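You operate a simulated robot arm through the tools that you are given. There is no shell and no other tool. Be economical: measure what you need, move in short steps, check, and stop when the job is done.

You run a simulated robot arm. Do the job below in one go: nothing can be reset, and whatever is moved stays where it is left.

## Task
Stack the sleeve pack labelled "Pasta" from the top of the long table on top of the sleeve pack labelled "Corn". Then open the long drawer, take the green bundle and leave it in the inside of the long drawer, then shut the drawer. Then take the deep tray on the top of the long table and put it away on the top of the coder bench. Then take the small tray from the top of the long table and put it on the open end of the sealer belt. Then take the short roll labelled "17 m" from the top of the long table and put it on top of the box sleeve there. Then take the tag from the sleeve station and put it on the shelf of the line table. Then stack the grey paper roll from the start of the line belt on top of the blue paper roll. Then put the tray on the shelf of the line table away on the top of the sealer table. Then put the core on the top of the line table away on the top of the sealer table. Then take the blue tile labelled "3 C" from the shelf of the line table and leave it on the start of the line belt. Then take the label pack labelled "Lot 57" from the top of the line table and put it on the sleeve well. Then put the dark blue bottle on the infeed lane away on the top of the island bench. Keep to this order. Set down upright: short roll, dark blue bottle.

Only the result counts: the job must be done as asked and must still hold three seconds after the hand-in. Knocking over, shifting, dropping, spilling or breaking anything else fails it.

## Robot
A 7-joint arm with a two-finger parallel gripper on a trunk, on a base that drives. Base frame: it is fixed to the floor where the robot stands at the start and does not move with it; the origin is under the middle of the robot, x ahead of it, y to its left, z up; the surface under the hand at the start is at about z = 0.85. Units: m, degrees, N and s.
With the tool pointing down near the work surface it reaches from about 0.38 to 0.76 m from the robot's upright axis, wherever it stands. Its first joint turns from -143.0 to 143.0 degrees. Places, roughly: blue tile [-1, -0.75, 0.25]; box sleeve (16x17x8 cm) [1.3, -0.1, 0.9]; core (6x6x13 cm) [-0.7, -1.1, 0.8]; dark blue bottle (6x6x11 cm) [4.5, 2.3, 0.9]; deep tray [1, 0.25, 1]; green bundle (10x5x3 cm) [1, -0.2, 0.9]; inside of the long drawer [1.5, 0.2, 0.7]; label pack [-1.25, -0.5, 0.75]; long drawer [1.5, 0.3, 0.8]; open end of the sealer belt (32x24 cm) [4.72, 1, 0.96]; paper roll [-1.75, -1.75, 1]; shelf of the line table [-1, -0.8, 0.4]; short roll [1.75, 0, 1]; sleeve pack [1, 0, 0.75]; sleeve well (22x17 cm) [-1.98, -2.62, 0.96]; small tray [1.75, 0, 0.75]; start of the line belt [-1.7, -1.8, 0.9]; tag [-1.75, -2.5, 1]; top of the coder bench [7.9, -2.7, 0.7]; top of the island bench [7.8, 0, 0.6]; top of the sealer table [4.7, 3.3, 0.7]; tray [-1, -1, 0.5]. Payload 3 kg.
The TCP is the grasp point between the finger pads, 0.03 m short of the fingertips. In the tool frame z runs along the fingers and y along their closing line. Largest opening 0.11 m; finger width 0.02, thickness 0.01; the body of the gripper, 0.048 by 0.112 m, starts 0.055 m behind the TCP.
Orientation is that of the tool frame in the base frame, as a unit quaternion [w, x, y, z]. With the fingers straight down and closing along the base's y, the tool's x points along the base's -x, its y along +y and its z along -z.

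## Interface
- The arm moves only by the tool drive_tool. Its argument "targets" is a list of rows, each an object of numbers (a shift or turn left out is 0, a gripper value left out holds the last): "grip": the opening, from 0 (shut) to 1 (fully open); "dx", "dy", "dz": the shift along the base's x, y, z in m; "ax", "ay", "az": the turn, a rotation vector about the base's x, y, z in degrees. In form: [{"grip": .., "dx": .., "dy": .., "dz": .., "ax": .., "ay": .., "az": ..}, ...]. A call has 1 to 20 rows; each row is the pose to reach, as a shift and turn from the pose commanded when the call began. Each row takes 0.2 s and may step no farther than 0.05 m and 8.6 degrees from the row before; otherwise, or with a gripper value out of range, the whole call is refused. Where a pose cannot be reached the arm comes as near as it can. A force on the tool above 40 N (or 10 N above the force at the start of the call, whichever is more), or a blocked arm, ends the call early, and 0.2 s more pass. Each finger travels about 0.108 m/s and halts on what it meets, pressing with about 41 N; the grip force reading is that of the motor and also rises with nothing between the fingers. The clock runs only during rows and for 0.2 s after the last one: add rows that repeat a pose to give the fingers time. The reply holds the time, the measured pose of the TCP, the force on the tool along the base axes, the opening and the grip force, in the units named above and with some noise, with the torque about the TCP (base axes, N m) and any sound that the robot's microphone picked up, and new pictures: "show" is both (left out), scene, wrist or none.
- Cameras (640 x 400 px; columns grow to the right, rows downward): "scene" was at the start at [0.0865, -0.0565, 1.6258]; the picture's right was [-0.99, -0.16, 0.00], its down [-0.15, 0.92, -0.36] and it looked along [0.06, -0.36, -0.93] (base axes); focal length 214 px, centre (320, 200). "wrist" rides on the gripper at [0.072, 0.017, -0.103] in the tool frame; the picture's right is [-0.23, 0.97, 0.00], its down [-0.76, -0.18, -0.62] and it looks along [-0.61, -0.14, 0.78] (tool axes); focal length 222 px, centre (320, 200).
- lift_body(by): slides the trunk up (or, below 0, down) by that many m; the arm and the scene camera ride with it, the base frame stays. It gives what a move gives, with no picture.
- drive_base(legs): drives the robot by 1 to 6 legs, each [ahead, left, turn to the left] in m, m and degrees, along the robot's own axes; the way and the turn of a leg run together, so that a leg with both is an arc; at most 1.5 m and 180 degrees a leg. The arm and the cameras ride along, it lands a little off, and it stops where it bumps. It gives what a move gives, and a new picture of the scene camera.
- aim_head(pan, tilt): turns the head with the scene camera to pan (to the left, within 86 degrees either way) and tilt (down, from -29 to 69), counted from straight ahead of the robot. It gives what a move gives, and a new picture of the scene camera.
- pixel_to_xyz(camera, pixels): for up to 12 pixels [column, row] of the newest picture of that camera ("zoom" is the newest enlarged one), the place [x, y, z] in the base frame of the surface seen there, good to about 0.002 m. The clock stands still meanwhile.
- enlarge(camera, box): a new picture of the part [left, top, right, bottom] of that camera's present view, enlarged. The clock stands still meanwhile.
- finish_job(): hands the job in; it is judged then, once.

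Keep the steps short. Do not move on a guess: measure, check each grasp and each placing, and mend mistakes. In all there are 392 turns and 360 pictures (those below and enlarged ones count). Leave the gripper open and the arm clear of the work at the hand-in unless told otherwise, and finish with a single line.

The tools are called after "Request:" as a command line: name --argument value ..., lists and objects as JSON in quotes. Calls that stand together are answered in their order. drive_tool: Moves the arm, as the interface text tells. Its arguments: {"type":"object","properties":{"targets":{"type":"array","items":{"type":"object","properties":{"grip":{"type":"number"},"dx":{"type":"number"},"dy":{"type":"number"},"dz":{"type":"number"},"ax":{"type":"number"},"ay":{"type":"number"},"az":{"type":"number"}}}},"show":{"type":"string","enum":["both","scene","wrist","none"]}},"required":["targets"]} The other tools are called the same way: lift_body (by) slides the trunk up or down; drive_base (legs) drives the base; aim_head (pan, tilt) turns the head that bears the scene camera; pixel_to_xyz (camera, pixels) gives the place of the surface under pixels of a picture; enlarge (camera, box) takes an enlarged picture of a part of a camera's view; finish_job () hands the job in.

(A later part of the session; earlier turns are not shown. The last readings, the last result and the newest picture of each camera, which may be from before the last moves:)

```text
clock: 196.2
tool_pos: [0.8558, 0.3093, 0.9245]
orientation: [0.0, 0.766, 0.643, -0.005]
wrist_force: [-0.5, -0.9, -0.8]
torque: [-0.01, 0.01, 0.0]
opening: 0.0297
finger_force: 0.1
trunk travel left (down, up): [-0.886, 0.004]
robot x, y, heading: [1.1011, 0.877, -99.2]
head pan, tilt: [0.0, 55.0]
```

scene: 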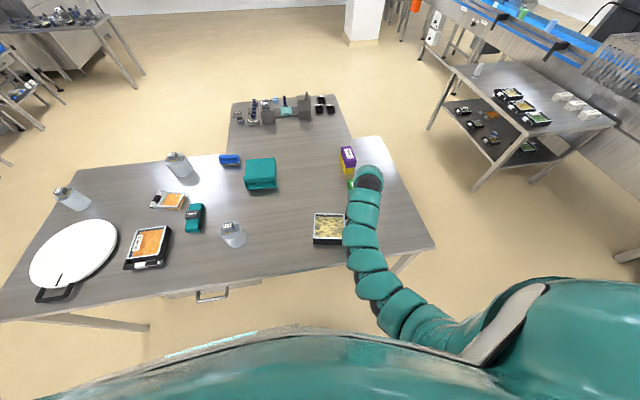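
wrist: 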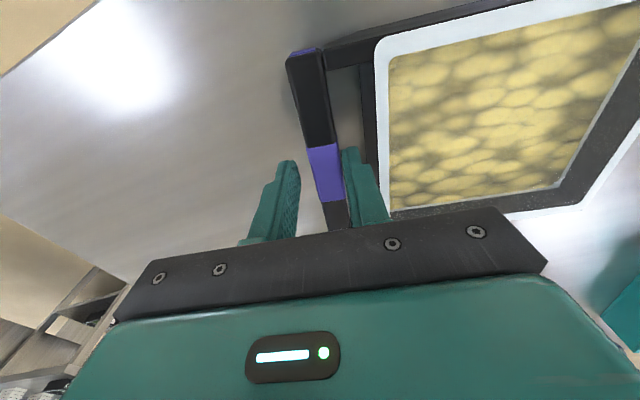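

Request:
drive_tool --targets '[{"dz": -0.015}, {"dz": -0.025}, {"dz": -0.025, "grip": 0}, {"dz": -0.025, "grip": 0}, {"dz": -0.025, "grip": 0}]' --show "wrist"

```text
clock: 197.4
tool_pos: [0.8571, 0.3093, 0.899]
orientation: [0.0, 0.766, 0.642, -0.006]
wrist_force: [2.3, -2.1, 3.1]
torque: [-0.17, -0.42, -0.09]
opening: 0.018
finger_force: 40.9
trunk travel left (down, up): [-0.886, 0.004]
robot x, y, heading: [1.1026, 0.8771, -99.5]
head pan, tilt: [0.0, 55.0]
```

wrist: 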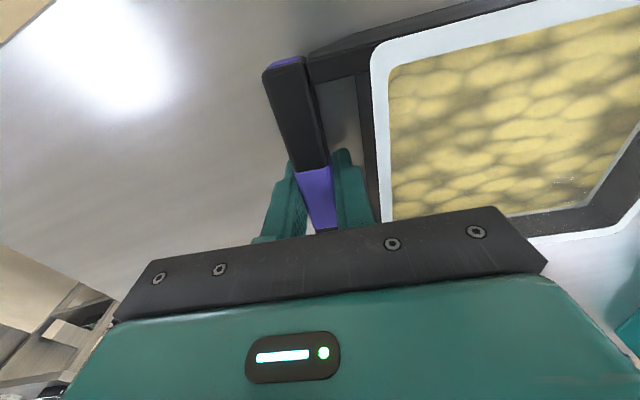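

Gripped. Lift slowly 4 cm and check tilt.

Request:
drive_tool --targets '[{"dz": 0.01}, {"dz": 0.025}, {"dz": 0.04}, {"dz": 0.04}]'

```text
clock: 198.4
tool_pos: [0.8563, 0.309, 0.9383]
orientation: [0.0, 0.766, 0.643, -0.004]
wrist_force: [-1.1, -1.0, -3.8]
torque: [0.07, 0.38, -0.01]
opening: 0.0177
finger_force: 41.2
trunk travel left (down, up): [-0.886, 0.004]
robot x, y, heading: [1.0996, 0.8794, -99.4]
head pan, tilt: [0.0, 55.0]
```

scene: 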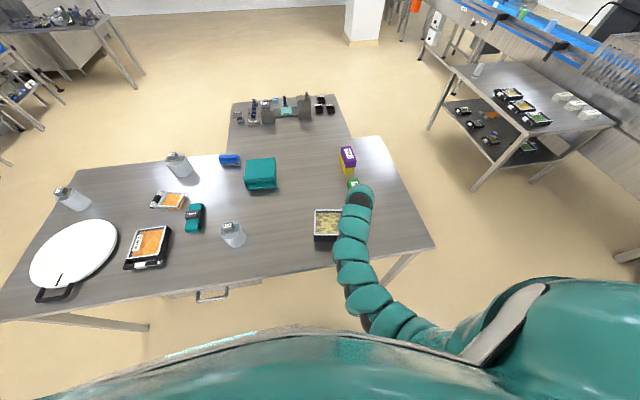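
wrist: 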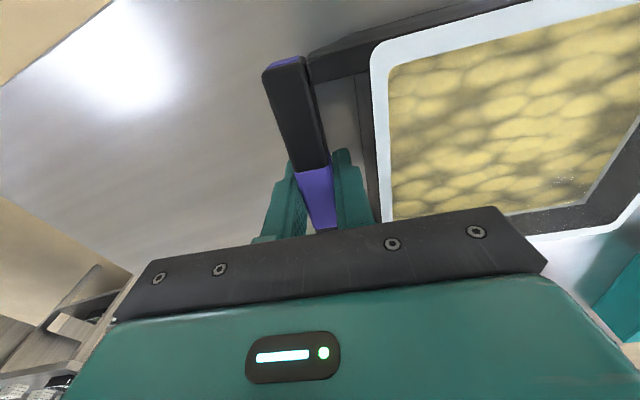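

Held level, 3.8 N. I back the base off the table and turn the head toward +x to survey the room.

Request:
drive_base --legs '[[-0.5, 0, 0], [0, 0, 99.5]]'

Request:
aim_head --pan 0 --tilt 25

```text
clock: 205.5
tool_pos: [1.7848, 1.2236, 0.9398]
orientation: [0.004, 0.004, 1.0, -0.003]
wrist_force: [0.8, -0.5, -4.1]
torque: [-0.37, -0.02, 0.01]
opening: 0.0179
finger_force: 41.0
trunk travel left (down, up): [-0.886, 0.004]
robot x, y, heading: [1.1829, 1.3712, 0.1]
head pan, tilt: [0.0, 55.0]
```

scene: 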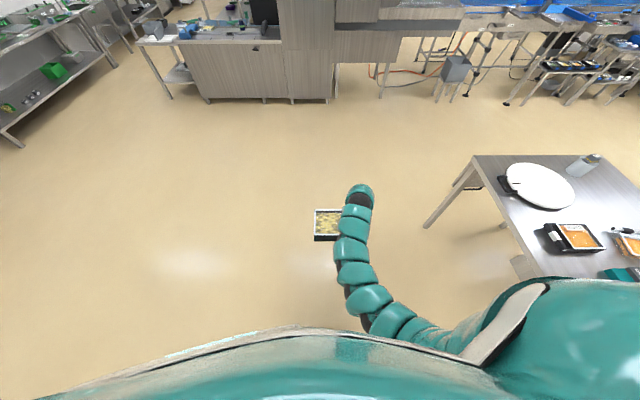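

```text
clock: 206.5
tool_pos: [1.7855, 1.223, 0.9391]
orientation: [0.003, 0.005, 1.0, -0.004]
wrist_force: [-0.1, 0.3, -2.4]
torque: [-0.33, -0.03, 0.0]
opening: 0.0178
finger_force: 41.7
trunk travel left (down, up): [-0.886, 0.004]
robot x, y, heading: [1.1828, 1.3686, 0.0]
head pan, tilt: [0.0, 25.0]
```

scene: 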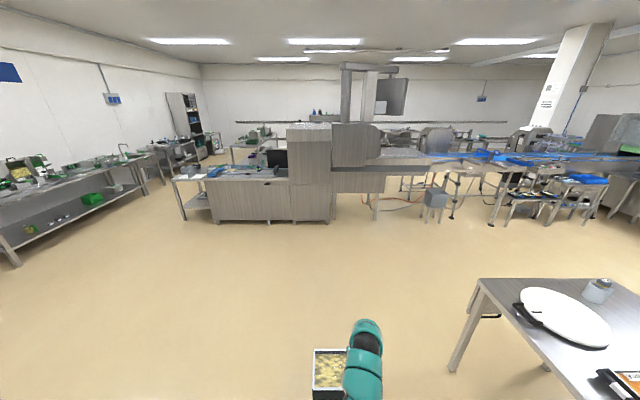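

Request:
pixel_to_xyz --camera "scene" --pixels '[[212, 222], [325, 222], [180, 180], [200, 175], [160, 185], [250, 140], [345, 150], [400, 152], [440, 220], [490, 222], [595, 222], [620, 215]]'

Request:
enlarge --camera "scene" --box '[150, 90, 400, 240]'

Request:
enlarge --camera "scene" --box '[390, 90, 640, 240]'

```text
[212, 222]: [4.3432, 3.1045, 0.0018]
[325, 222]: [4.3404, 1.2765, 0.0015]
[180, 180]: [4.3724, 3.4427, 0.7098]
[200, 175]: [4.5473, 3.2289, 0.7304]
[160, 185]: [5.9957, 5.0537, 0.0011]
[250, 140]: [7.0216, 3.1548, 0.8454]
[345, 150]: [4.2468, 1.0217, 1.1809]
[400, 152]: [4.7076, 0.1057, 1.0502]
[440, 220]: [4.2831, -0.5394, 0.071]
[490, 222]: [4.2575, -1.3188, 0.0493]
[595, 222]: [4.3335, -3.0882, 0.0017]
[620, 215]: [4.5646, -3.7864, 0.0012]
```

```text
2.56 times, centred on (275, 165) of scene
```

zoom: 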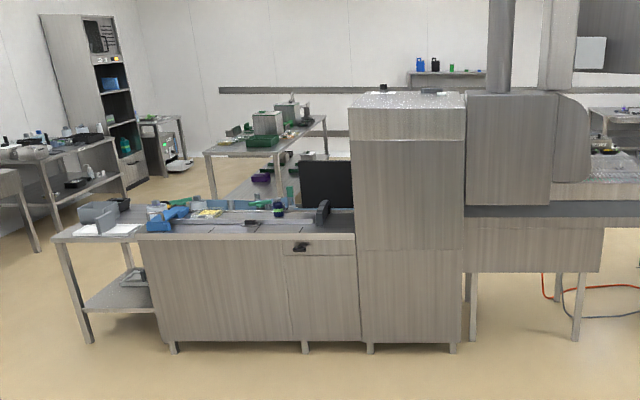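

```text
2.56 times, centred on (515, 165) of scene
```

zoom: 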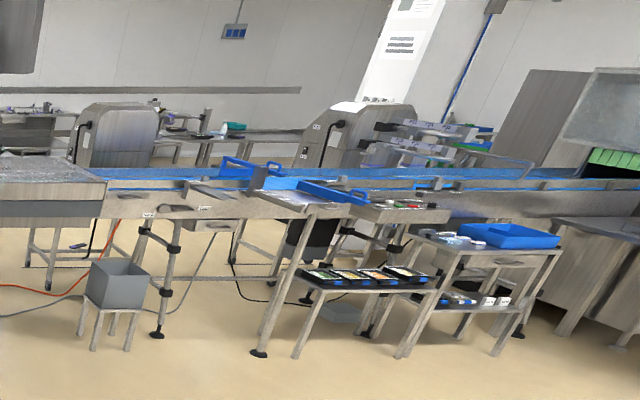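

The line spans x≈4.2–5.2 from y≈3.7 to below -4; I need to go round its left end. I measure the gap to the left wall bench.

Request:
pixel_to_xyz --camera "scene" --pixels '[[10, 262], [80, 210], [140, 182], [165, 170], [183, 218], [172, 182], [205, 155], [240, 158], [215, 150], [150, 210], [60, 180], [280, 140]]'

```text
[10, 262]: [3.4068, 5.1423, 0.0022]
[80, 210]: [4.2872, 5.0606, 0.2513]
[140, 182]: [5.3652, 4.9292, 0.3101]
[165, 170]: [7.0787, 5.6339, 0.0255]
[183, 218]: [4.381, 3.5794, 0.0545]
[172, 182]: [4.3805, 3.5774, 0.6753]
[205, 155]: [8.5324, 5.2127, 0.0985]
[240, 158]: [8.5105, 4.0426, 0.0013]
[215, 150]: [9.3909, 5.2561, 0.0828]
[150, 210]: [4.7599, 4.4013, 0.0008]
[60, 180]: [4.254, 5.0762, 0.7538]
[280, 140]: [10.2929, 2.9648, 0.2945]
```

Request:
drive_base --legs '[[1.0, 1.1, 0], [1.0, 1.1, 0], [0.3, 0.72, 0]]'

```text
clock: 224.5
tool_pos: [4.062, 4.1567, 0.9391]
orientation: [0.004, -0.001, 1.0, -0.003]
wrist_force: [0.2, -0.2, -4.2]
torque: [-0.38, 0.01, -0.01]
opening: 0.0177
finger_force: 41.0
trunk travel left (down, up): [-0.886, 0.004]
robot x, y, heading: [3.4586, 4.2985, 0.5]
head pan, tilt: [0.0, 25.0]
```

scene: 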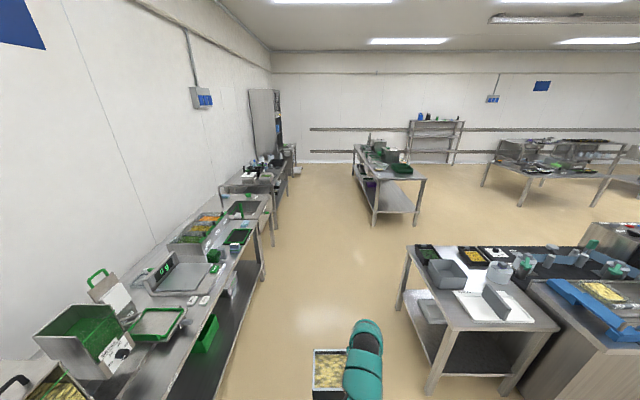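

Request:
pixel_to_xyz --camera "scene" --pixels '[[430, 325], [406, 245], [262, 255], [225, 320], [265, 205], [375, 222], [415, 215], [480, 185], [590, 205], [560, 175], [600, 245], [640, 225]]'

```text
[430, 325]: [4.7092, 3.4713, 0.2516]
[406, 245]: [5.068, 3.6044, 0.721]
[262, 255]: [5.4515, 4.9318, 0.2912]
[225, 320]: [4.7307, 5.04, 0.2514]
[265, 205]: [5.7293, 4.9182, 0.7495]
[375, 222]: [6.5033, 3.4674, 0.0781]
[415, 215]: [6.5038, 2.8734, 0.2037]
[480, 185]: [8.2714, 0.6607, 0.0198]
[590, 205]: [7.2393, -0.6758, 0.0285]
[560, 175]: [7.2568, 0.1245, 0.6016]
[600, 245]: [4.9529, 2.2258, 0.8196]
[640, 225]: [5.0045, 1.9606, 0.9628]
```

Aisle at x≈5.75 beyond the line. Drive there and turn to face -y.

Request:
drive_base --legs '[[1.15, -0.03, 0], [1.15, 0, 0], [0, 0, -90]]'

```text
clock: 239.7
tool_pos: [5.6244, 3.6929, 0.9387]
orientation: [0.0, 0.706, 0.708, -0.005]
wrist_force: [-0.5, 0.1, -3.8]
torque: [0.01, 0.36, -0.02]
opening: 0.018
finger_force: 41.4
trunk travel left (down, up): [-0.886, 0.004]
robot x, y, heading: [5.7691, 4.295, -89.5]
head pan, tilt: [0.0, 25.0]
```

scene: 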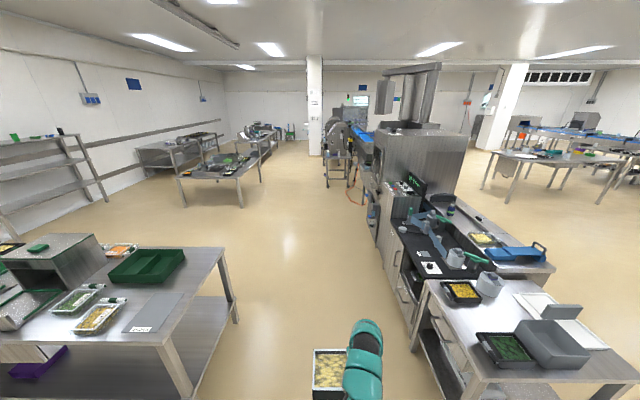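

Request:
pixel_to_xyz --camera "scene" --pixels '[[372, 232], [385, 260], [350, 185], [335, 180], [240, 205], [262, 180], [185, 205], [270, 150], [220, 165], [320, 155], [235, 325], [175, 160]]'

Request:
enlarge --camera "scene" --box '[120, 100, 400, 240]'

```text
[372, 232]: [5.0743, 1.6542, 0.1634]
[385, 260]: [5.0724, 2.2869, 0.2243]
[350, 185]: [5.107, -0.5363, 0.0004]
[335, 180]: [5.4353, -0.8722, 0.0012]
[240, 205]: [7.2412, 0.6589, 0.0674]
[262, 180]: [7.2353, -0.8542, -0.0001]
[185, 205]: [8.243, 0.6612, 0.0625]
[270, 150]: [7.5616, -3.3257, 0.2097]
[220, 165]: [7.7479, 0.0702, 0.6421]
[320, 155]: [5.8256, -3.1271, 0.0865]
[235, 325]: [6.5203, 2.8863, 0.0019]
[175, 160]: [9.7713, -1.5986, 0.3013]
```

```text
2.29 times, centred on (260, 170) of scene
```

zoom: 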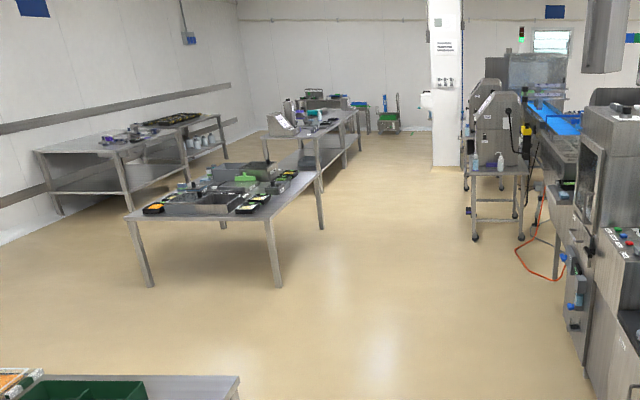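

Clear. Drive down the aisle, shifting to x≈6.35.

Request:
drive_base --legs '[[1.4, 0, 0], [1.4, 0, 0], [0.9, 0.58, 0], [1.0, 0, 0]]'

```text
clock: 263.2
tool_pos: [6.2588, -1.0118, 0.939]
orientation: [0.0, 0.705, 0.709, -0.005]
wrist_force: [-0.2, 0.5, -3.3]
torque: [0.04, 0.38, -0.01]
opening: 0.0176
finger_force: 41.0
trunk travel left (down, up): [-0.886, 0.004]
robot x, y, heading: [6.3951, -0.4049, -89.2]
head pan, tilt: [0.0, 25.0]
```

scene: 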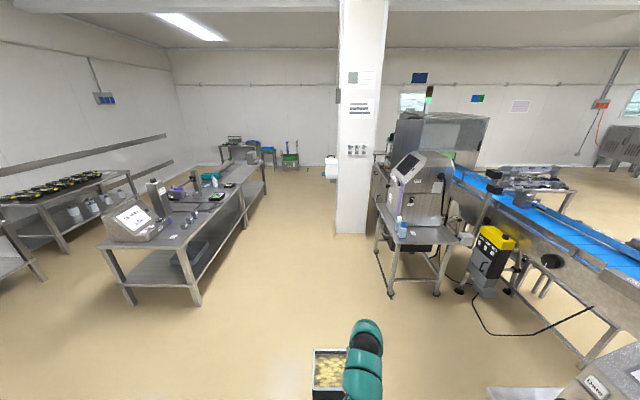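

Request:
pixel_to_xyz --camera "scene" --pixels '[[100, 245], [198, 250], [262, 172], [230, 200], [210, 222], [180, 245], [240, 185], [165, 222], [195, 305], [215, 190], [125, 303], [140, 210]]'

Request:
enlarge --camera "scene" --box '[80, 140, 300, 270]'

```text
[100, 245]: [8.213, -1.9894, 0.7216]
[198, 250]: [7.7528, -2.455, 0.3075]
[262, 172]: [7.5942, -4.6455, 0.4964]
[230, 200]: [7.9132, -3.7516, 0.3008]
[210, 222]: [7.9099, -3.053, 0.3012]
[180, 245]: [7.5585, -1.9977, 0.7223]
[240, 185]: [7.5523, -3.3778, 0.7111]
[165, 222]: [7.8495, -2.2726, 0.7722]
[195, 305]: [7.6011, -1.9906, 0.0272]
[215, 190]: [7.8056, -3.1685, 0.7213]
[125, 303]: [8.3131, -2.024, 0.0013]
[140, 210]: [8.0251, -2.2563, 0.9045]
```

```text
2.91 times, centred on (190, 205) of scene
```

zoom: 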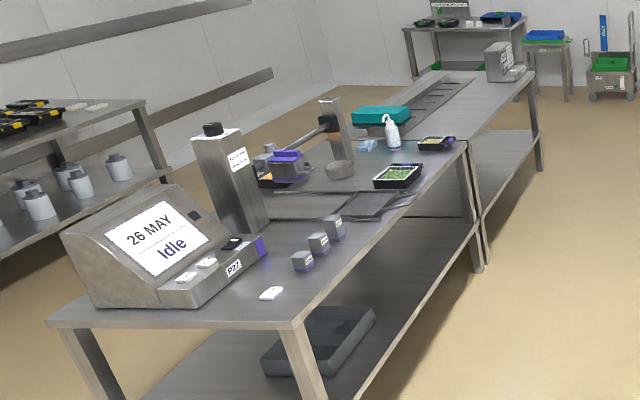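

Coder bench spans x 7.55–8.25, y -1.98…-3.4, z 0.72. I drive in front of it and look down.

Request:
drive_base --legs '[[0.85, 0, 0], [0, 0, 89.2], [0, -1.15, 0]]'

Request:
aim_head --pan 0 --tilt 40

```text
clock: 277.1
tool_pos: [6.9885, -2.5772, 0.9398]
orientation: [0.003, 0.01, 1.0, -0.002]
wrist_force: [0.0, -0.8, -3.7]
torque: [-0.35, 0.02, -0.02]
opening: 0.0178
finger_force: 41.0
trunk travel left (down, up): [-0.886, 0.004]
robot x, y, heading: [6.3921, -2.4226, -0.7]
head pan, tilt: [0.0, 25.0]
```

scene: 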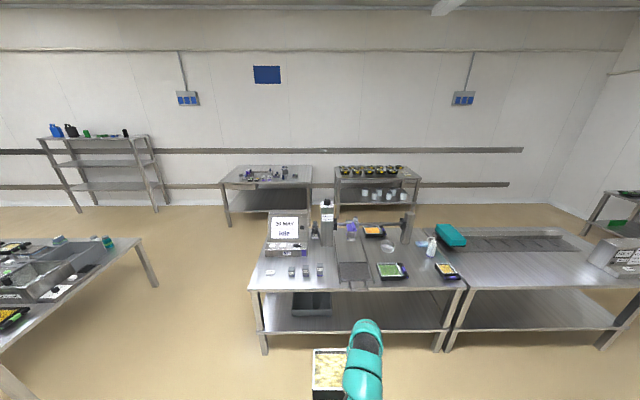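

```text
clock: 277.8
tool_pos: [6.9873, -2.5774, 0.9388]
orientation: [0.003, 0.009, 1.0, -0.004]
wrist_force: [0.5, -0.7, -2.9]
torque: [-0.36, 0.02, 0.01]
opening: 0.0175
finger_force: 41.3
trunk travel left (down, up): [-0.886, 0.004]
robot x, y, heading: [6.3868, -2.4214, -0.8]
head pan, tilt: [0.0, 40.0]
```

scene: 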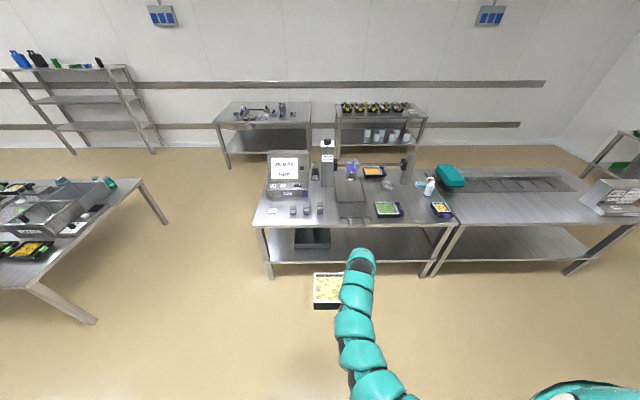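

Request:
enlarge --camera "scene" --box '[240, 130, 470, 270]'

Request:
pixel_to_xyz --camera "scene" --pixels '[[256, 224], [445, 222], [260, 215], [330, 215], [350, 215], [375, 212], [415, 215], [330, 200], [300, 218], [320, 208], [410, 205], [360, 195]]'

```text
2.78 times, centred on (355, 200) of scene
```

zoom: 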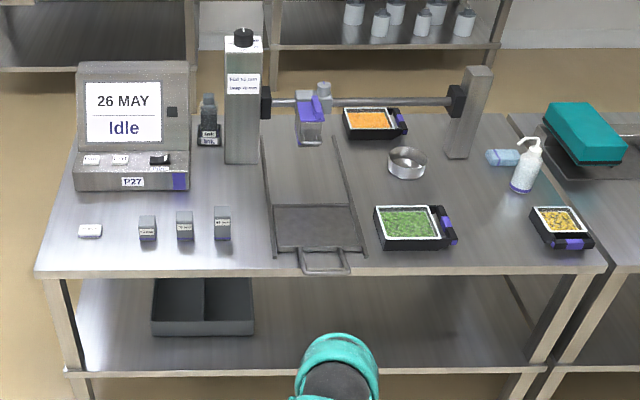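

```text
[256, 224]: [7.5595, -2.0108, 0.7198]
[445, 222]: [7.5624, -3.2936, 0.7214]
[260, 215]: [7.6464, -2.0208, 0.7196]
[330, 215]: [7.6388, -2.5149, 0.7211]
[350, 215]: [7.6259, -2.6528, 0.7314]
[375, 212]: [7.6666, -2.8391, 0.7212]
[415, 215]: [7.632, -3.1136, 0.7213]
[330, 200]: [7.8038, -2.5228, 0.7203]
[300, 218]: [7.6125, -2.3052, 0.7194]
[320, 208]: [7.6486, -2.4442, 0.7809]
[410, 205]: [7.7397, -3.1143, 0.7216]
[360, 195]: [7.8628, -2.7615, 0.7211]
```

Bench is busy; the free patch is between the green tray and the small corner tray. I measure it.

Request:
pixel_to_xyz --camera "zoom" --pixels '[[458, 242], [447, 250], [452, 208], [380, 248], [530, 212], [538, 250], [512, 190], [490, 162], [425, 172], [470, 158], [603, 270], [490, 270]]'

Request:
enlarge --camera "scene" --box '[365, 160, 465, 235]'

```text
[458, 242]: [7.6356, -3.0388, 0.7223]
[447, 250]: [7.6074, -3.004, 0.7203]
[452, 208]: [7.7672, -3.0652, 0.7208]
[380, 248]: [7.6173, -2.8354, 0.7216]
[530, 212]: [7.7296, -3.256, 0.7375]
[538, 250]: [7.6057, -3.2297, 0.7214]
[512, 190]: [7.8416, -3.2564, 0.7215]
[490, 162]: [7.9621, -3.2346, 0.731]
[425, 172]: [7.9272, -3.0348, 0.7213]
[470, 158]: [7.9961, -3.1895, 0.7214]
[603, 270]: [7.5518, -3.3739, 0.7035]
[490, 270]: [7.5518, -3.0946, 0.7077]
```

```text
5.33 times, centred on (415, 198) of scene
```

zoom: 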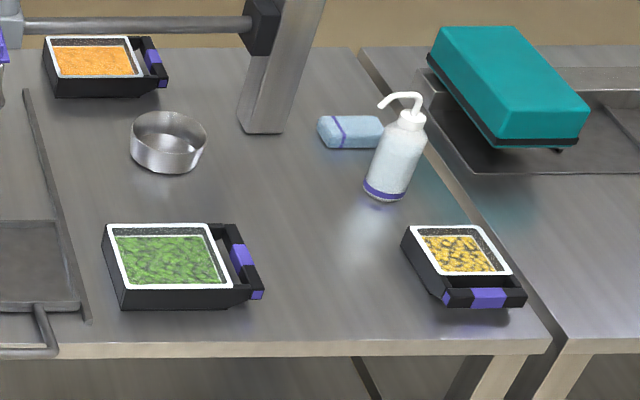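

Free band y -3.05…-3.225. I'll set the tray there with its handle to the far side: turn the tool +90° here in free air first.

Request:
drive_tool --targets '[{"az": 7}, {"az": 14}, {"az": 21}, {"az": 28}, {"az": 35}, {"az": 42}, {"az": 49}, {"az": 56}, {"az": 63}, {"az": 70}, {"az": 77}, {"az": 84}, {"az": 90}]'

```text
clock: 280.6
tool_pos: [6.9888, -2.5774, 0.9389]
orientation: [0.006, -0.701, 0.713, 0.0]
wrist_force: [0.8, -0.1, -3.9]
torque: [-0.05, -0.35, 0.03]
opening: 0.0179
finger_force: 40.7
trunk travel left (down, up): [-0.886, 0.004]
robot x, y, heading: [6.3867, -2.4282, -0.6]
head pan, tilt: [0.0, 40.0]
```

scene: 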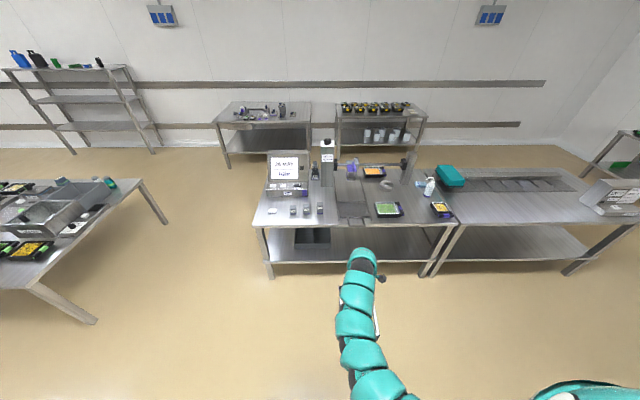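
wrist: 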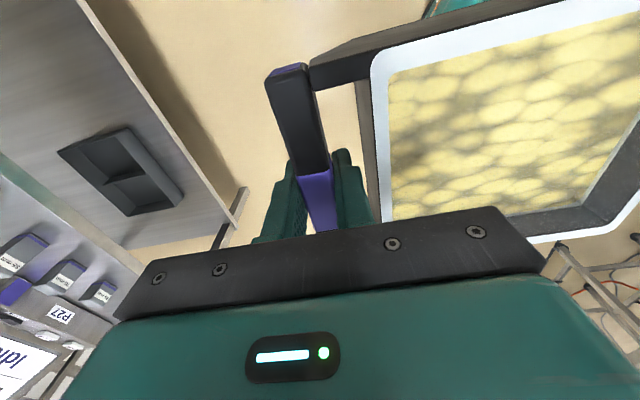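

Tray now points toward me. Drive so the tool comes to about (7.75, -3.14).

Request:
drive_base --legs '[[0, 0, 0.6], [0, -0.562, 0], [0.72, 0, 0]]'

```text
clock: 284.0
tool_pos: [7.0102, -3.0946, 0.938]
orientation: [0.006, -0.703, 0.711, 0.001]
wrist_force: [-0.3, -1.1, -3.7]
torque: [0.01, -0.38, 0.02]
opening: 0.0178
finger_force: 40.8
trunk travel left (down, up): [-0.886, 0.004]
robot x, y, heading: [6.4073, -2.9477, -0.4]
head pan, tilt: [0.0, 40.0]
stopped in leg 2: the robot was blocked; the commanded pose is now the measured one
```

scene: 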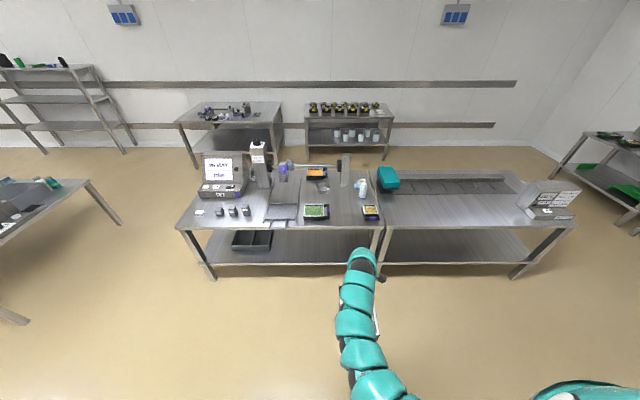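

Blocked by the pillar on my right. I go ahead first, then sidestep.

Request:
drive_base --legs '[[0.03, 0.04, 0], [0.55, 0, 0.4]]'

```text
clock: 287.7
tool_pos: [7.5862, -3.0504, 0.9382]
orientation: [0.005, -0.706, 0.708, 0.001]
wrist_force: [0.2, -0.1, -4.5]
torque: [-0.01, -0.38, 0.01]
opening: 0.0176
finger_force: 41.1
trunk travel left (down, up): [-0.886, 0.004]
robot x, y, heading: [6.9838, -2.9086, 0.3]
head pan, tilt: [0.0, 40.0]
```

scene: 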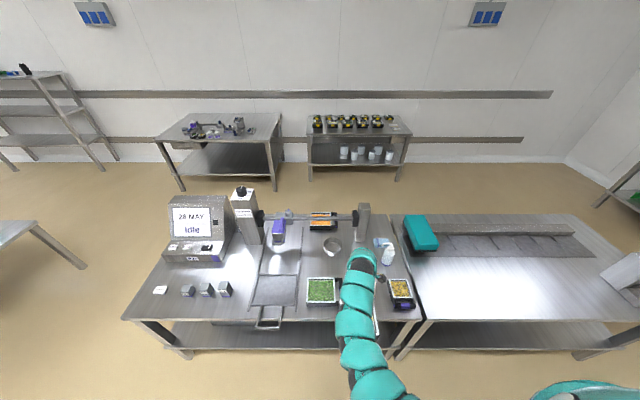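

Request:
drive_base --legs '[[0, -0.09, 0], [0.155, 0, 0]]'

Request:
aim_head --pan -10 --tilt 58

```text
clock: 289.8
tool_pos: [7.7416, -3.1384, 0.9382]
orientation: [0.005, -0.705, 0.709, 0.002]
wrist_force: [-0.3, -0.6, -3.7]
torque: [-0.01, -0.37, -0.01]
opening: 0.0178
finger_force: 41.2
trunk travel left (down, up): [-0.886, 0.004]
robot x, y, heading: [7.1373, -2.9945, 0.3]
head pan, tilt: [0.0, 40.0]
```

scene: 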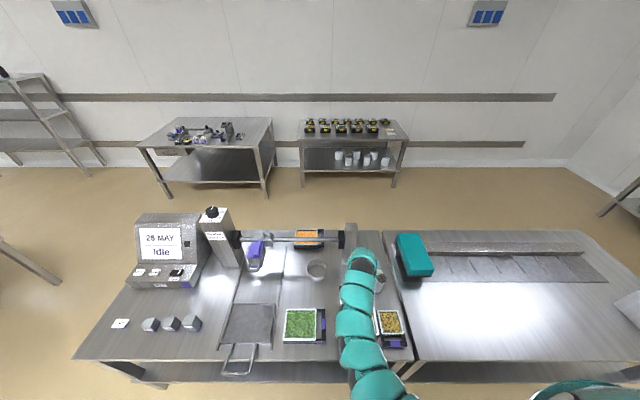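

```text
clock: 290.6
tool_pos: [7.7392, -3.1383, 0.939]
orientation: [0.004, -0.706, 0.709, 0.0]
wrist_force: [-0.2, 0.2, -4.1]
torque: [-0.04, -0.31, 0.0]
opening: 0.0177
finger_force: 40.9
trunk travel left (down, up): [-0.886, 0.004]
robot x, y, heading: [7.1419, -2.9968, 0.3]
head pan, tilt: [-10.0, 58.0]
```

scene: 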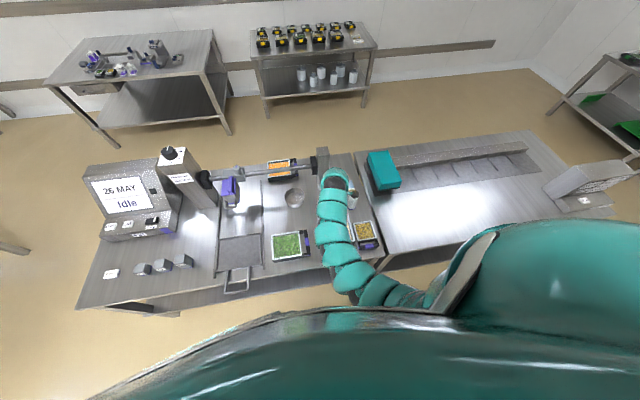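

Request:
enlarge --camera "scene" --box '[260, 170, 400, 280]'

Request:
enlarge --camera "wrist" --box '[0, 0, 640, 400]'

```text
3.64 times, centred on (330, 225) of scene
```

zoom: 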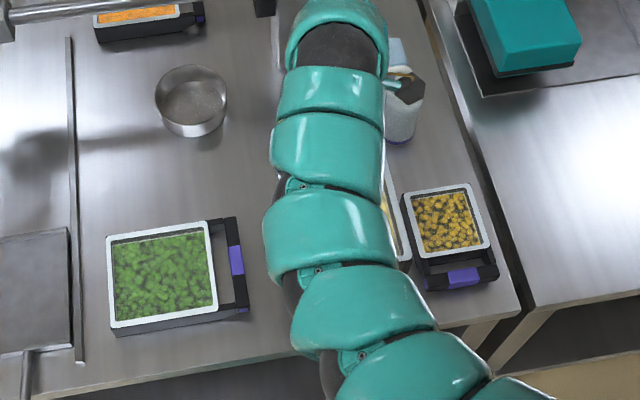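

```text
1.00 times, centred on (320, 200) of wrist (not enlarged: the box is as wide or as high as the picture)
```

zoom: 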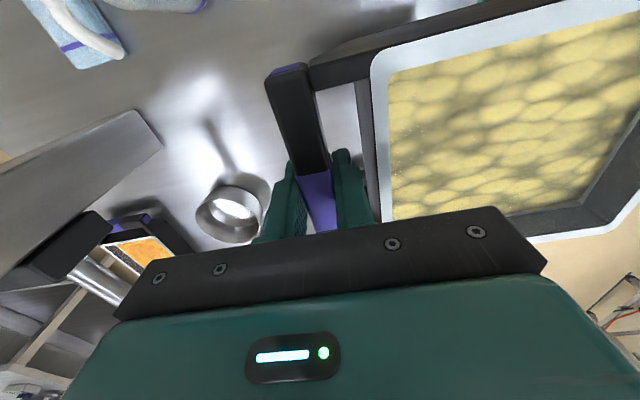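

Request:
pixel_to_xyz --camera "scene" --pixels '[[348, 224], [351, 240], [347, 235], [349, 228]]'

Request:
enlarge --camera "scene" --box '[300, 200, 380, 260]'

```text
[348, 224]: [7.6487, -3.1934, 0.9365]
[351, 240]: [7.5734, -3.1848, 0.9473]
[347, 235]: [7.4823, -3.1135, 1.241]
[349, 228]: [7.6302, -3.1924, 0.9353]
```

```text
6.67 times, centred on (340, 230) of scene
```

zoom: 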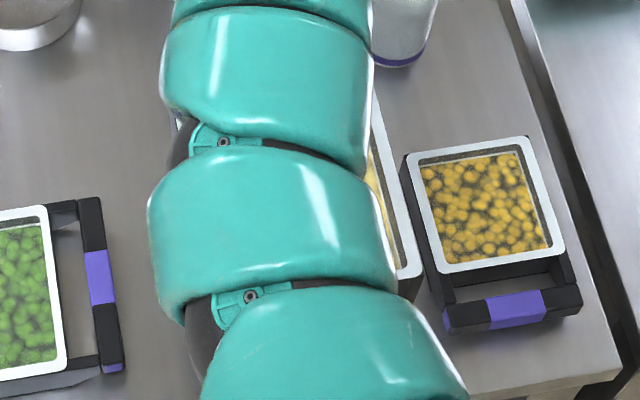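

Request:
pixel_to_xyz --camera "zoom" --pixels '[[402, 162], [404, 185], [440, 290], [446, 325], [408, 262], [385, 120], [408, 272], [415, 250], [120, 368], [100, 200], [375, 60], [420, 60]]'

```text
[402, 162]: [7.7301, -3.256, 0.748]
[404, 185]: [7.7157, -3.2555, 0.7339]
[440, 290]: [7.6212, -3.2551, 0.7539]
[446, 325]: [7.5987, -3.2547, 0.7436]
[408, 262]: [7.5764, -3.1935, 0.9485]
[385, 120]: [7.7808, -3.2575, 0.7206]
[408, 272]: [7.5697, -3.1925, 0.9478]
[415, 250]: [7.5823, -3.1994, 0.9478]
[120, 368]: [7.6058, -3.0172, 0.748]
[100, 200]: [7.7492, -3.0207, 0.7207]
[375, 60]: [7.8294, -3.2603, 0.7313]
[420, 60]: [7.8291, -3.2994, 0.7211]
```

Margins are good (right rim -3.199 vs small tray -3.256; left ≈-3.075 vs handle -3.03). Nudge +2 cm x, -0.8 cm y and lower.

Request:
drive_tool --targets '[{"dx": 0.01, "dy": -0.004}, {"dx": 0.022, "dy": -0.008}, {"dx": 0.022, "dy": -0.008}]' --show "none"

Request:
lift_body --by -0.14

```text
clock: 291.4
tool_pos: [7.7631, -3.1471, 0.9392]
orientation: [0.004, -0.706, 0.708, 0.001]
wrist_force: [-0.1, 0.8, -3.5]
torque: [-0.02, -0.38, 0.0]
opening: 0.0182
finger_force: 40.7
trunk travel left (down, up): [-0.886, 0.004]
robot x, y, heading: [7.1419, -2.9959, 0.0]
head pan, tilt: [-10.0, 58.0]
```

```text
clock: 293.0
tool_pos: [7.7626, -3.1468, 0.7989]
orientation: [0.005, -0.706, 0.708, 0.0]
wrist_force: [0.9, 0.1, -2.9]
torque: [0.0, -0.34, 0.01]
opening: 0.0178
finger_force: 41.3
trunk travel left (down, up): [-0.746, 0.144]
robot x, y, heading: [7.1405, -3.0001, 0.2]
head pan, tilt: [-10.0, 58.0]
```

Now lower the last ~3 cm by arm until contact.

Request:
drive_tool --targets '[{"dz": -0.015}, {"dz": -0.024}, {"dz": -0.028}, {"dz": -0.03}]' --show "scene"

```text
clock: 294.0
tool_pos: [7.7625, -3.147, 0.7702]
orientation: [0.006, -0.706, 0.708, 0.0]
wrist_force: [1.9, -0.7, 13.1]
torque: [0.67, 0.38, -0.03]
opening: 0.018
finger_force: 41.1
trunk travel left (down, up): [-0.746, 0.144]
robot x, y, heading: [7.1391, -2.9942, 0.1]
head pan, tilt: [-10.0, 58.0]
```

scene: 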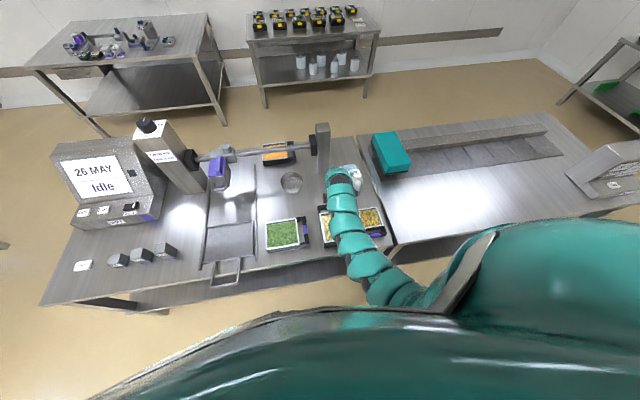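

Contact. Open slightly (gap limited) and rise.

Request:
drive_tool --targets '[{"grip": 0.26}, {"grip": 0.26}, {"grip": 0.26, "dz": 0.02}, {"grip": 0.26, "dz": 0.06}, {"grip": 0.26, "dz": 0.1}]'

```text
clock: 295.2
tool_pos: [7.7736, -3.1583, 0.8617]
orientation: [0.007, -0.707, 0.707, 0.002]
wrist_force: [-0.1, 0.0, -0.4]
torque: [0.01, 0.0, -0.01]
opening: 0.0288
finger_force: 0.1
out of reach, approached as far as the arm can: row 5
trunk travel left (down, up): [-0.746, 0.144]
robot x, y, heading: [7.1386, -2.997, 0.0]
head pan, tilt: [-10.0, 58.0]
```

scene: 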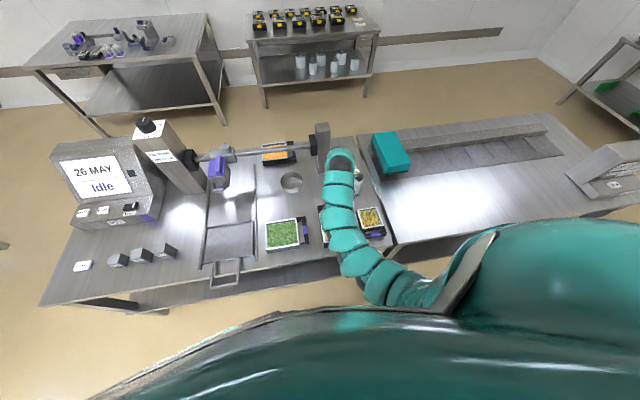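
wrist: 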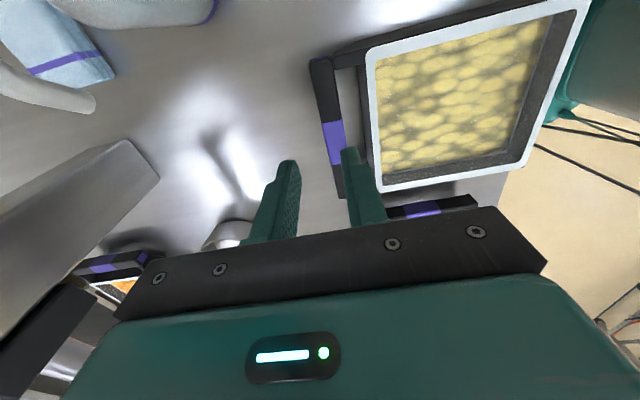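

Placed well. Raise trunk and retrace the route back toward the long table for the small tray.

Request:
lift_body --by 0.14

Request:
drive_base --legs '[[-0.3, 0, 0], [0, 0.6, 0], [-0.45, 0, 0], [0, 0, 90], [1.45, 0, 0], [1.45, 0, 0]]'

```text
clock: 296.9
tool_pos: [7.7742, -3.157, 1.0021]
orientation: [0.006, -0.706, 0.708, 0.001]
wrist_force: [0.2, 0.5, -0.3]
torque: [-0.03, -0.01, -0.03]
opening: 0.0287
finger_force: 0.1
trunk travel left (down, up): [-0.886, 0.004]
robot x, y, heading: [7.1408, -2.9973, 0.3]
head pan, tilt: [-10.0, 58.0]
```

```text
clock: 321.6
tool_pos: [6.6236, 1.1197, 1.002]
orientation: [-0.003, 1.0, -0.015, -0.005]
wrist_force: [-0.5, 0.3, 0.3]
torque: [0.01, 0.0, 0.03]
opening: 0.0286
finger_force: 0.0
trunk travel left (down, up): [-0.886, 0.004]
robot x, y, heading: [6.4438, 0.4915, 88.5]
head pan, tilt: [-10.0, 58.0]
```

scene: 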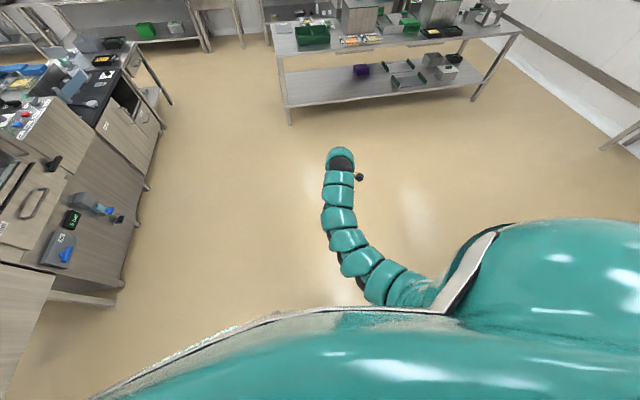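

I look at the sealer belt's open end from this side while here.

Request:
aim_head --pan 75 --tilt 25

```text
clock: 323.2
tool_pos: [6.624, 1.121, 1.0017]
orientation: [-0.003, 1.0, -0.015, -0.005]
wrist_force: [-1.0, 0.6, 1.3]
torque: [0.02, 0.02, 0.04]
opening: 0.0286
finger_force: 0.0
trunk travel left (down, up): [-0.886, 0.004]
robot x, y, heading: [6.445, 0.4918, 88.7]
head pan, tilt: [75.0, 25.0]
```

scene: 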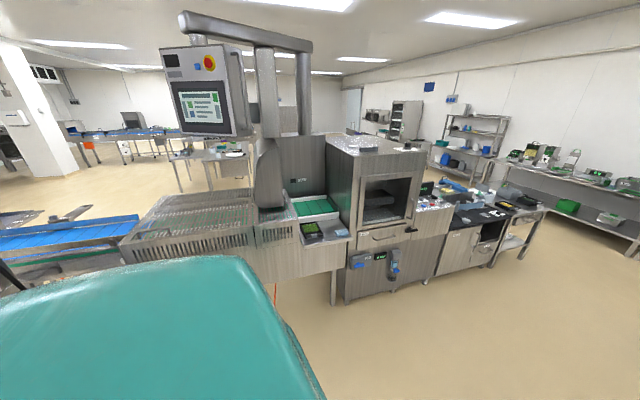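

Request:
enlarge --camera "scene" --box '[220, 130, 460, 280]'

Request:
pixel_to_xyz --camera "scene" --pixels '[[310, 208], [300, 200], [335, 210], [295, 215], [325, 230], [348, 245], [270, 200], [385, 200], [310, 170], [355, 170], [320, 200], [440, 200]]'

```text
2.67 times, centred on (340, 205) of scene
```

zoom: 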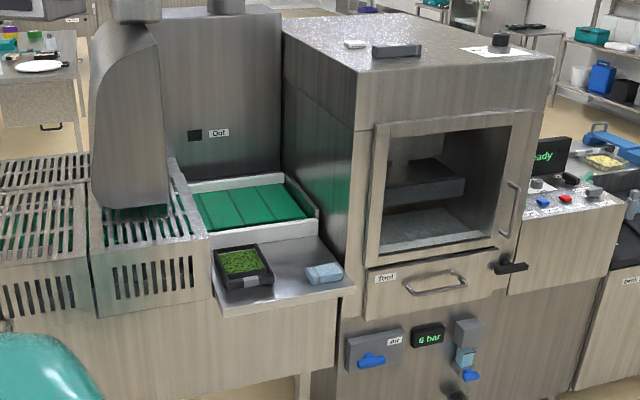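

```text
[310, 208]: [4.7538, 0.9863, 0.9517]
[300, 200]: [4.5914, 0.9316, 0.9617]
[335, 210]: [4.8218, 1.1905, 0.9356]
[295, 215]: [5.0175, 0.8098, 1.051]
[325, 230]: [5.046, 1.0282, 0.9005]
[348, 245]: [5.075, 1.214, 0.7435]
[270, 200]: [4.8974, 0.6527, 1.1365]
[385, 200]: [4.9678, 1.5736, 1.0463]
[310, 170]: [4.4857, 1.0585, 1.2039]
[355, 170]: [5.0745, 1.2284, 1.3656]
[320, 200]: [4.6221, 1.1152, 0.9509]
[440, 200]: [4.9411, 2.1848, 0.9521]
```

The open end is only reachable from this side (x>5.1), past a ledge with a green tray. Now back to the long table for the small tray.

Request:
drive_base --legs '[[0, 0, 1.4], [0.9, 0.65, 0], [1.4, 0, 0], [1.35, 0, 0], [0, 0, 90], [1.45, 0, 0]]'

```text
clock: 352.8
tool_pos: [3.6806, 4.2719, 1.0009]
orientation: [0.001, 0.704, 0.71, -0.006]
wrist_force: [-0.7, 0.1, -0.1]
torque: [0.0, -0.04, 0.01]
opening: 0.0284
finger_force: 0.1
trunk travel left (down, up): [-0.886, 0.004]
robot x, y, heading: [4.3136, 4.1169, -179.3]
head pan, tilt: [75.0, 25.0]
```

scene: 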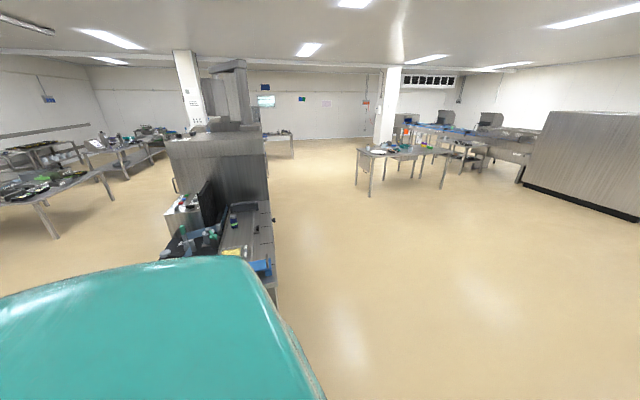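

Request:
drive_base --legs '[[0.8, 1.0, 0], [0.8, 1.0, 0], [0.8, 0.8, 0], [0, 0, 89.3]]'

Request:
aim_head --pan 0 --tilt 50

```text
clock: 374.5
tool_pos: [1.8233, 0.6255, 1.0015]
orientation: [0.005, -0.006, 1.0, -0.003]
wrist_force: [-0.6, -0.5, 1.5]
torque: [-0.01, -0.02, 0.0]
opening: 0.0284
finger_force: 0.0
trunk travel left (down, up): [-0.886, 0.004]
robot x, y, heading: [1.9735, 1.2625, -88.6]
head pan, tilt: [75.0, 25.0]
```

scene: 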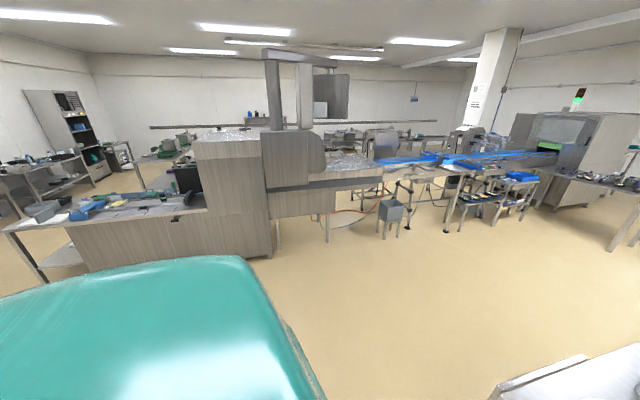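

```text
clock: 375.9
tool_pos: [1.8238, 0.6252, 1.0011]
orientation: [0.005, -0.006, 1.0, -0.003]
wrist_force: [-0.3, 0.7, 0.0]
torque: [0.01, 0.01, 0.01]
opening: 0.0289
finger_force: 0.0
trunk travel left (down, up): [-0.886, 0.004]
robot x, y, heading: [1.9757, 1.2665, -89.1]
head pan, tilt: [0.0, 50.0]
```

scene: 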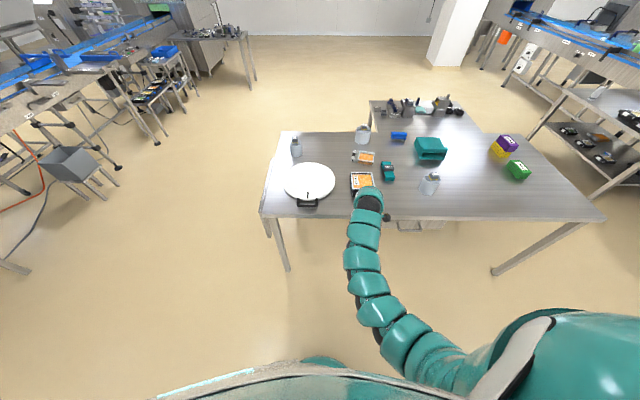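

Request:
enlarge --camera "scene" --box '[330, 120, 460, 205]'

```text
4.71 times, centred on (395, 162) of scene
```

zoom: 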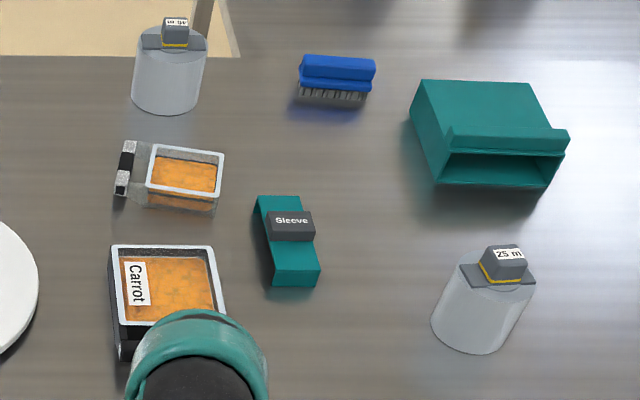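

Request:
pixel_to_xyz --camera "zoom" --pixels '[[152, 150], [220, 155], [214, 196], [148, 188], [128, 145], [122, 185], [125, 165], [135, 165], [117, 165], [145, 165], [180, 180], [180, 205]]'

Request:
enlarge --camera "scene" --box '[345, 140, 385, 170]'

Request:
enlarge --camera "scene" --box '[280, 120, 380, 180]'

```text
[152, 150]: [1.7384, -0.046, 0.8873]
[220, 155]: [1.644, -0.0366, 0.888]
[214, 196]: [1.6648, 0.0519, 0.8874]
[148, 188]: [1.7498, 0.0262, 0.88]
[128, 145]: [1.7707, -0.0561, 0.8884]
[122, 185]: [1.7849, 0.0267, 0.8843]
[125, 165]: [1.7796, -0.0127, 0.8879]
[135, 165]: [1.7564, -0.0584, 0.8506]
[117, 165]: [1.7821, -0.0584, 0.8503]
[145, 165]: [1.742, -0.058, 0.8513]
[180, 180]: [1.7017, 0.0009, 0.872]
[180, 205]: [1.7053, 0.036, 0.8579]
```

```text
13.33 times, centred on (365, 155) of scene
```

zoom: 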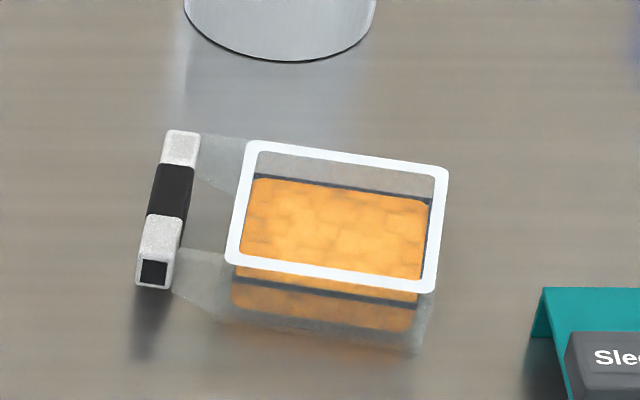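

```text
6.40 times, centred on (330, 150) of scene
```

zoom: 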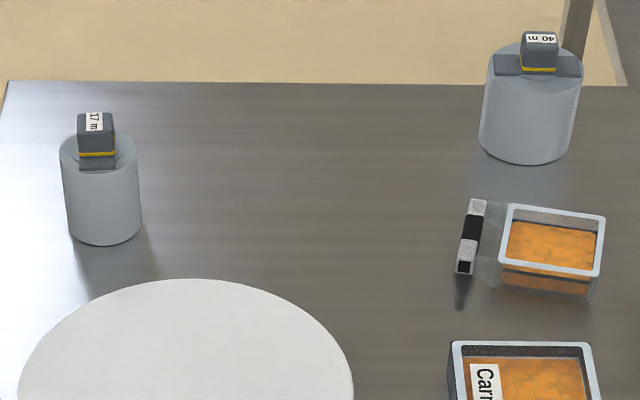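

The small clear tray's bar is centred near (1.778, -0.015), tray axis at 170°. The "17 m" roll is the far-left one. I turn the tool +80°.

Request:
drive_tool --targets '[{"az": 8}, {"az": 16}, {"az": 24}, {"az": 32}, {"az": 40}, {"az": 48}, {"az": 56}, {"az": 64}, {"az": 72}, {"az": 80}]' --show "none"

Request:
drive_base --legs '[[0.4, 0, 0]]'

```text
clock: 378.1
tool_pos: [1.8235, 0.6266, 1.0009]
orientation: [0.006, -0.648, 0.762, 0.001]
wrist_force: [-0.4, -0.5, -0.7]
torque: [0.01, 0.01, 0.0]
opening: 0.0284
finger_force: 0.0
trunk travel left (down, up): [-0.886, 0.004]
robot x, y, heading: [1.9737, 1.2614, -89.1]
head pan, tilt: [0.0, 50.0]
```

```text
clock: 380.6
tool_pos: [1.8337, 0.2274, 1.0018]
orientation: [0.007, -0.649, 0.76, 0.002]
wrist_force: [-0.1, -1.1, -0.5]
torque: [0.0, 0.02, 0.01]
opening: 0.0285
finger_force: 0.2
trunk travel left (down, up): [-0.886, 0.004]
robot x, y, heading: [1.9823, 0.8625, -88.6]
head pan, tilt: [0.0, 50.0]
```

scene: 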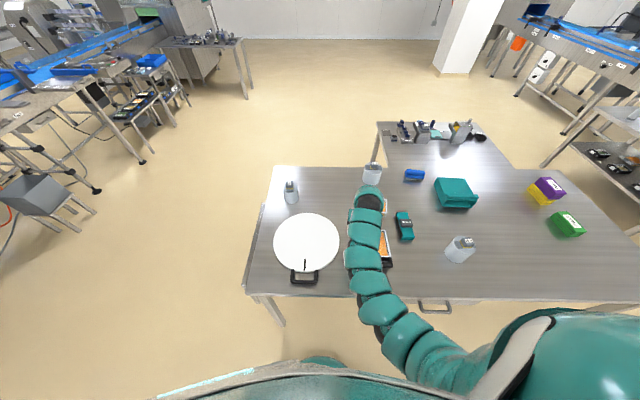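

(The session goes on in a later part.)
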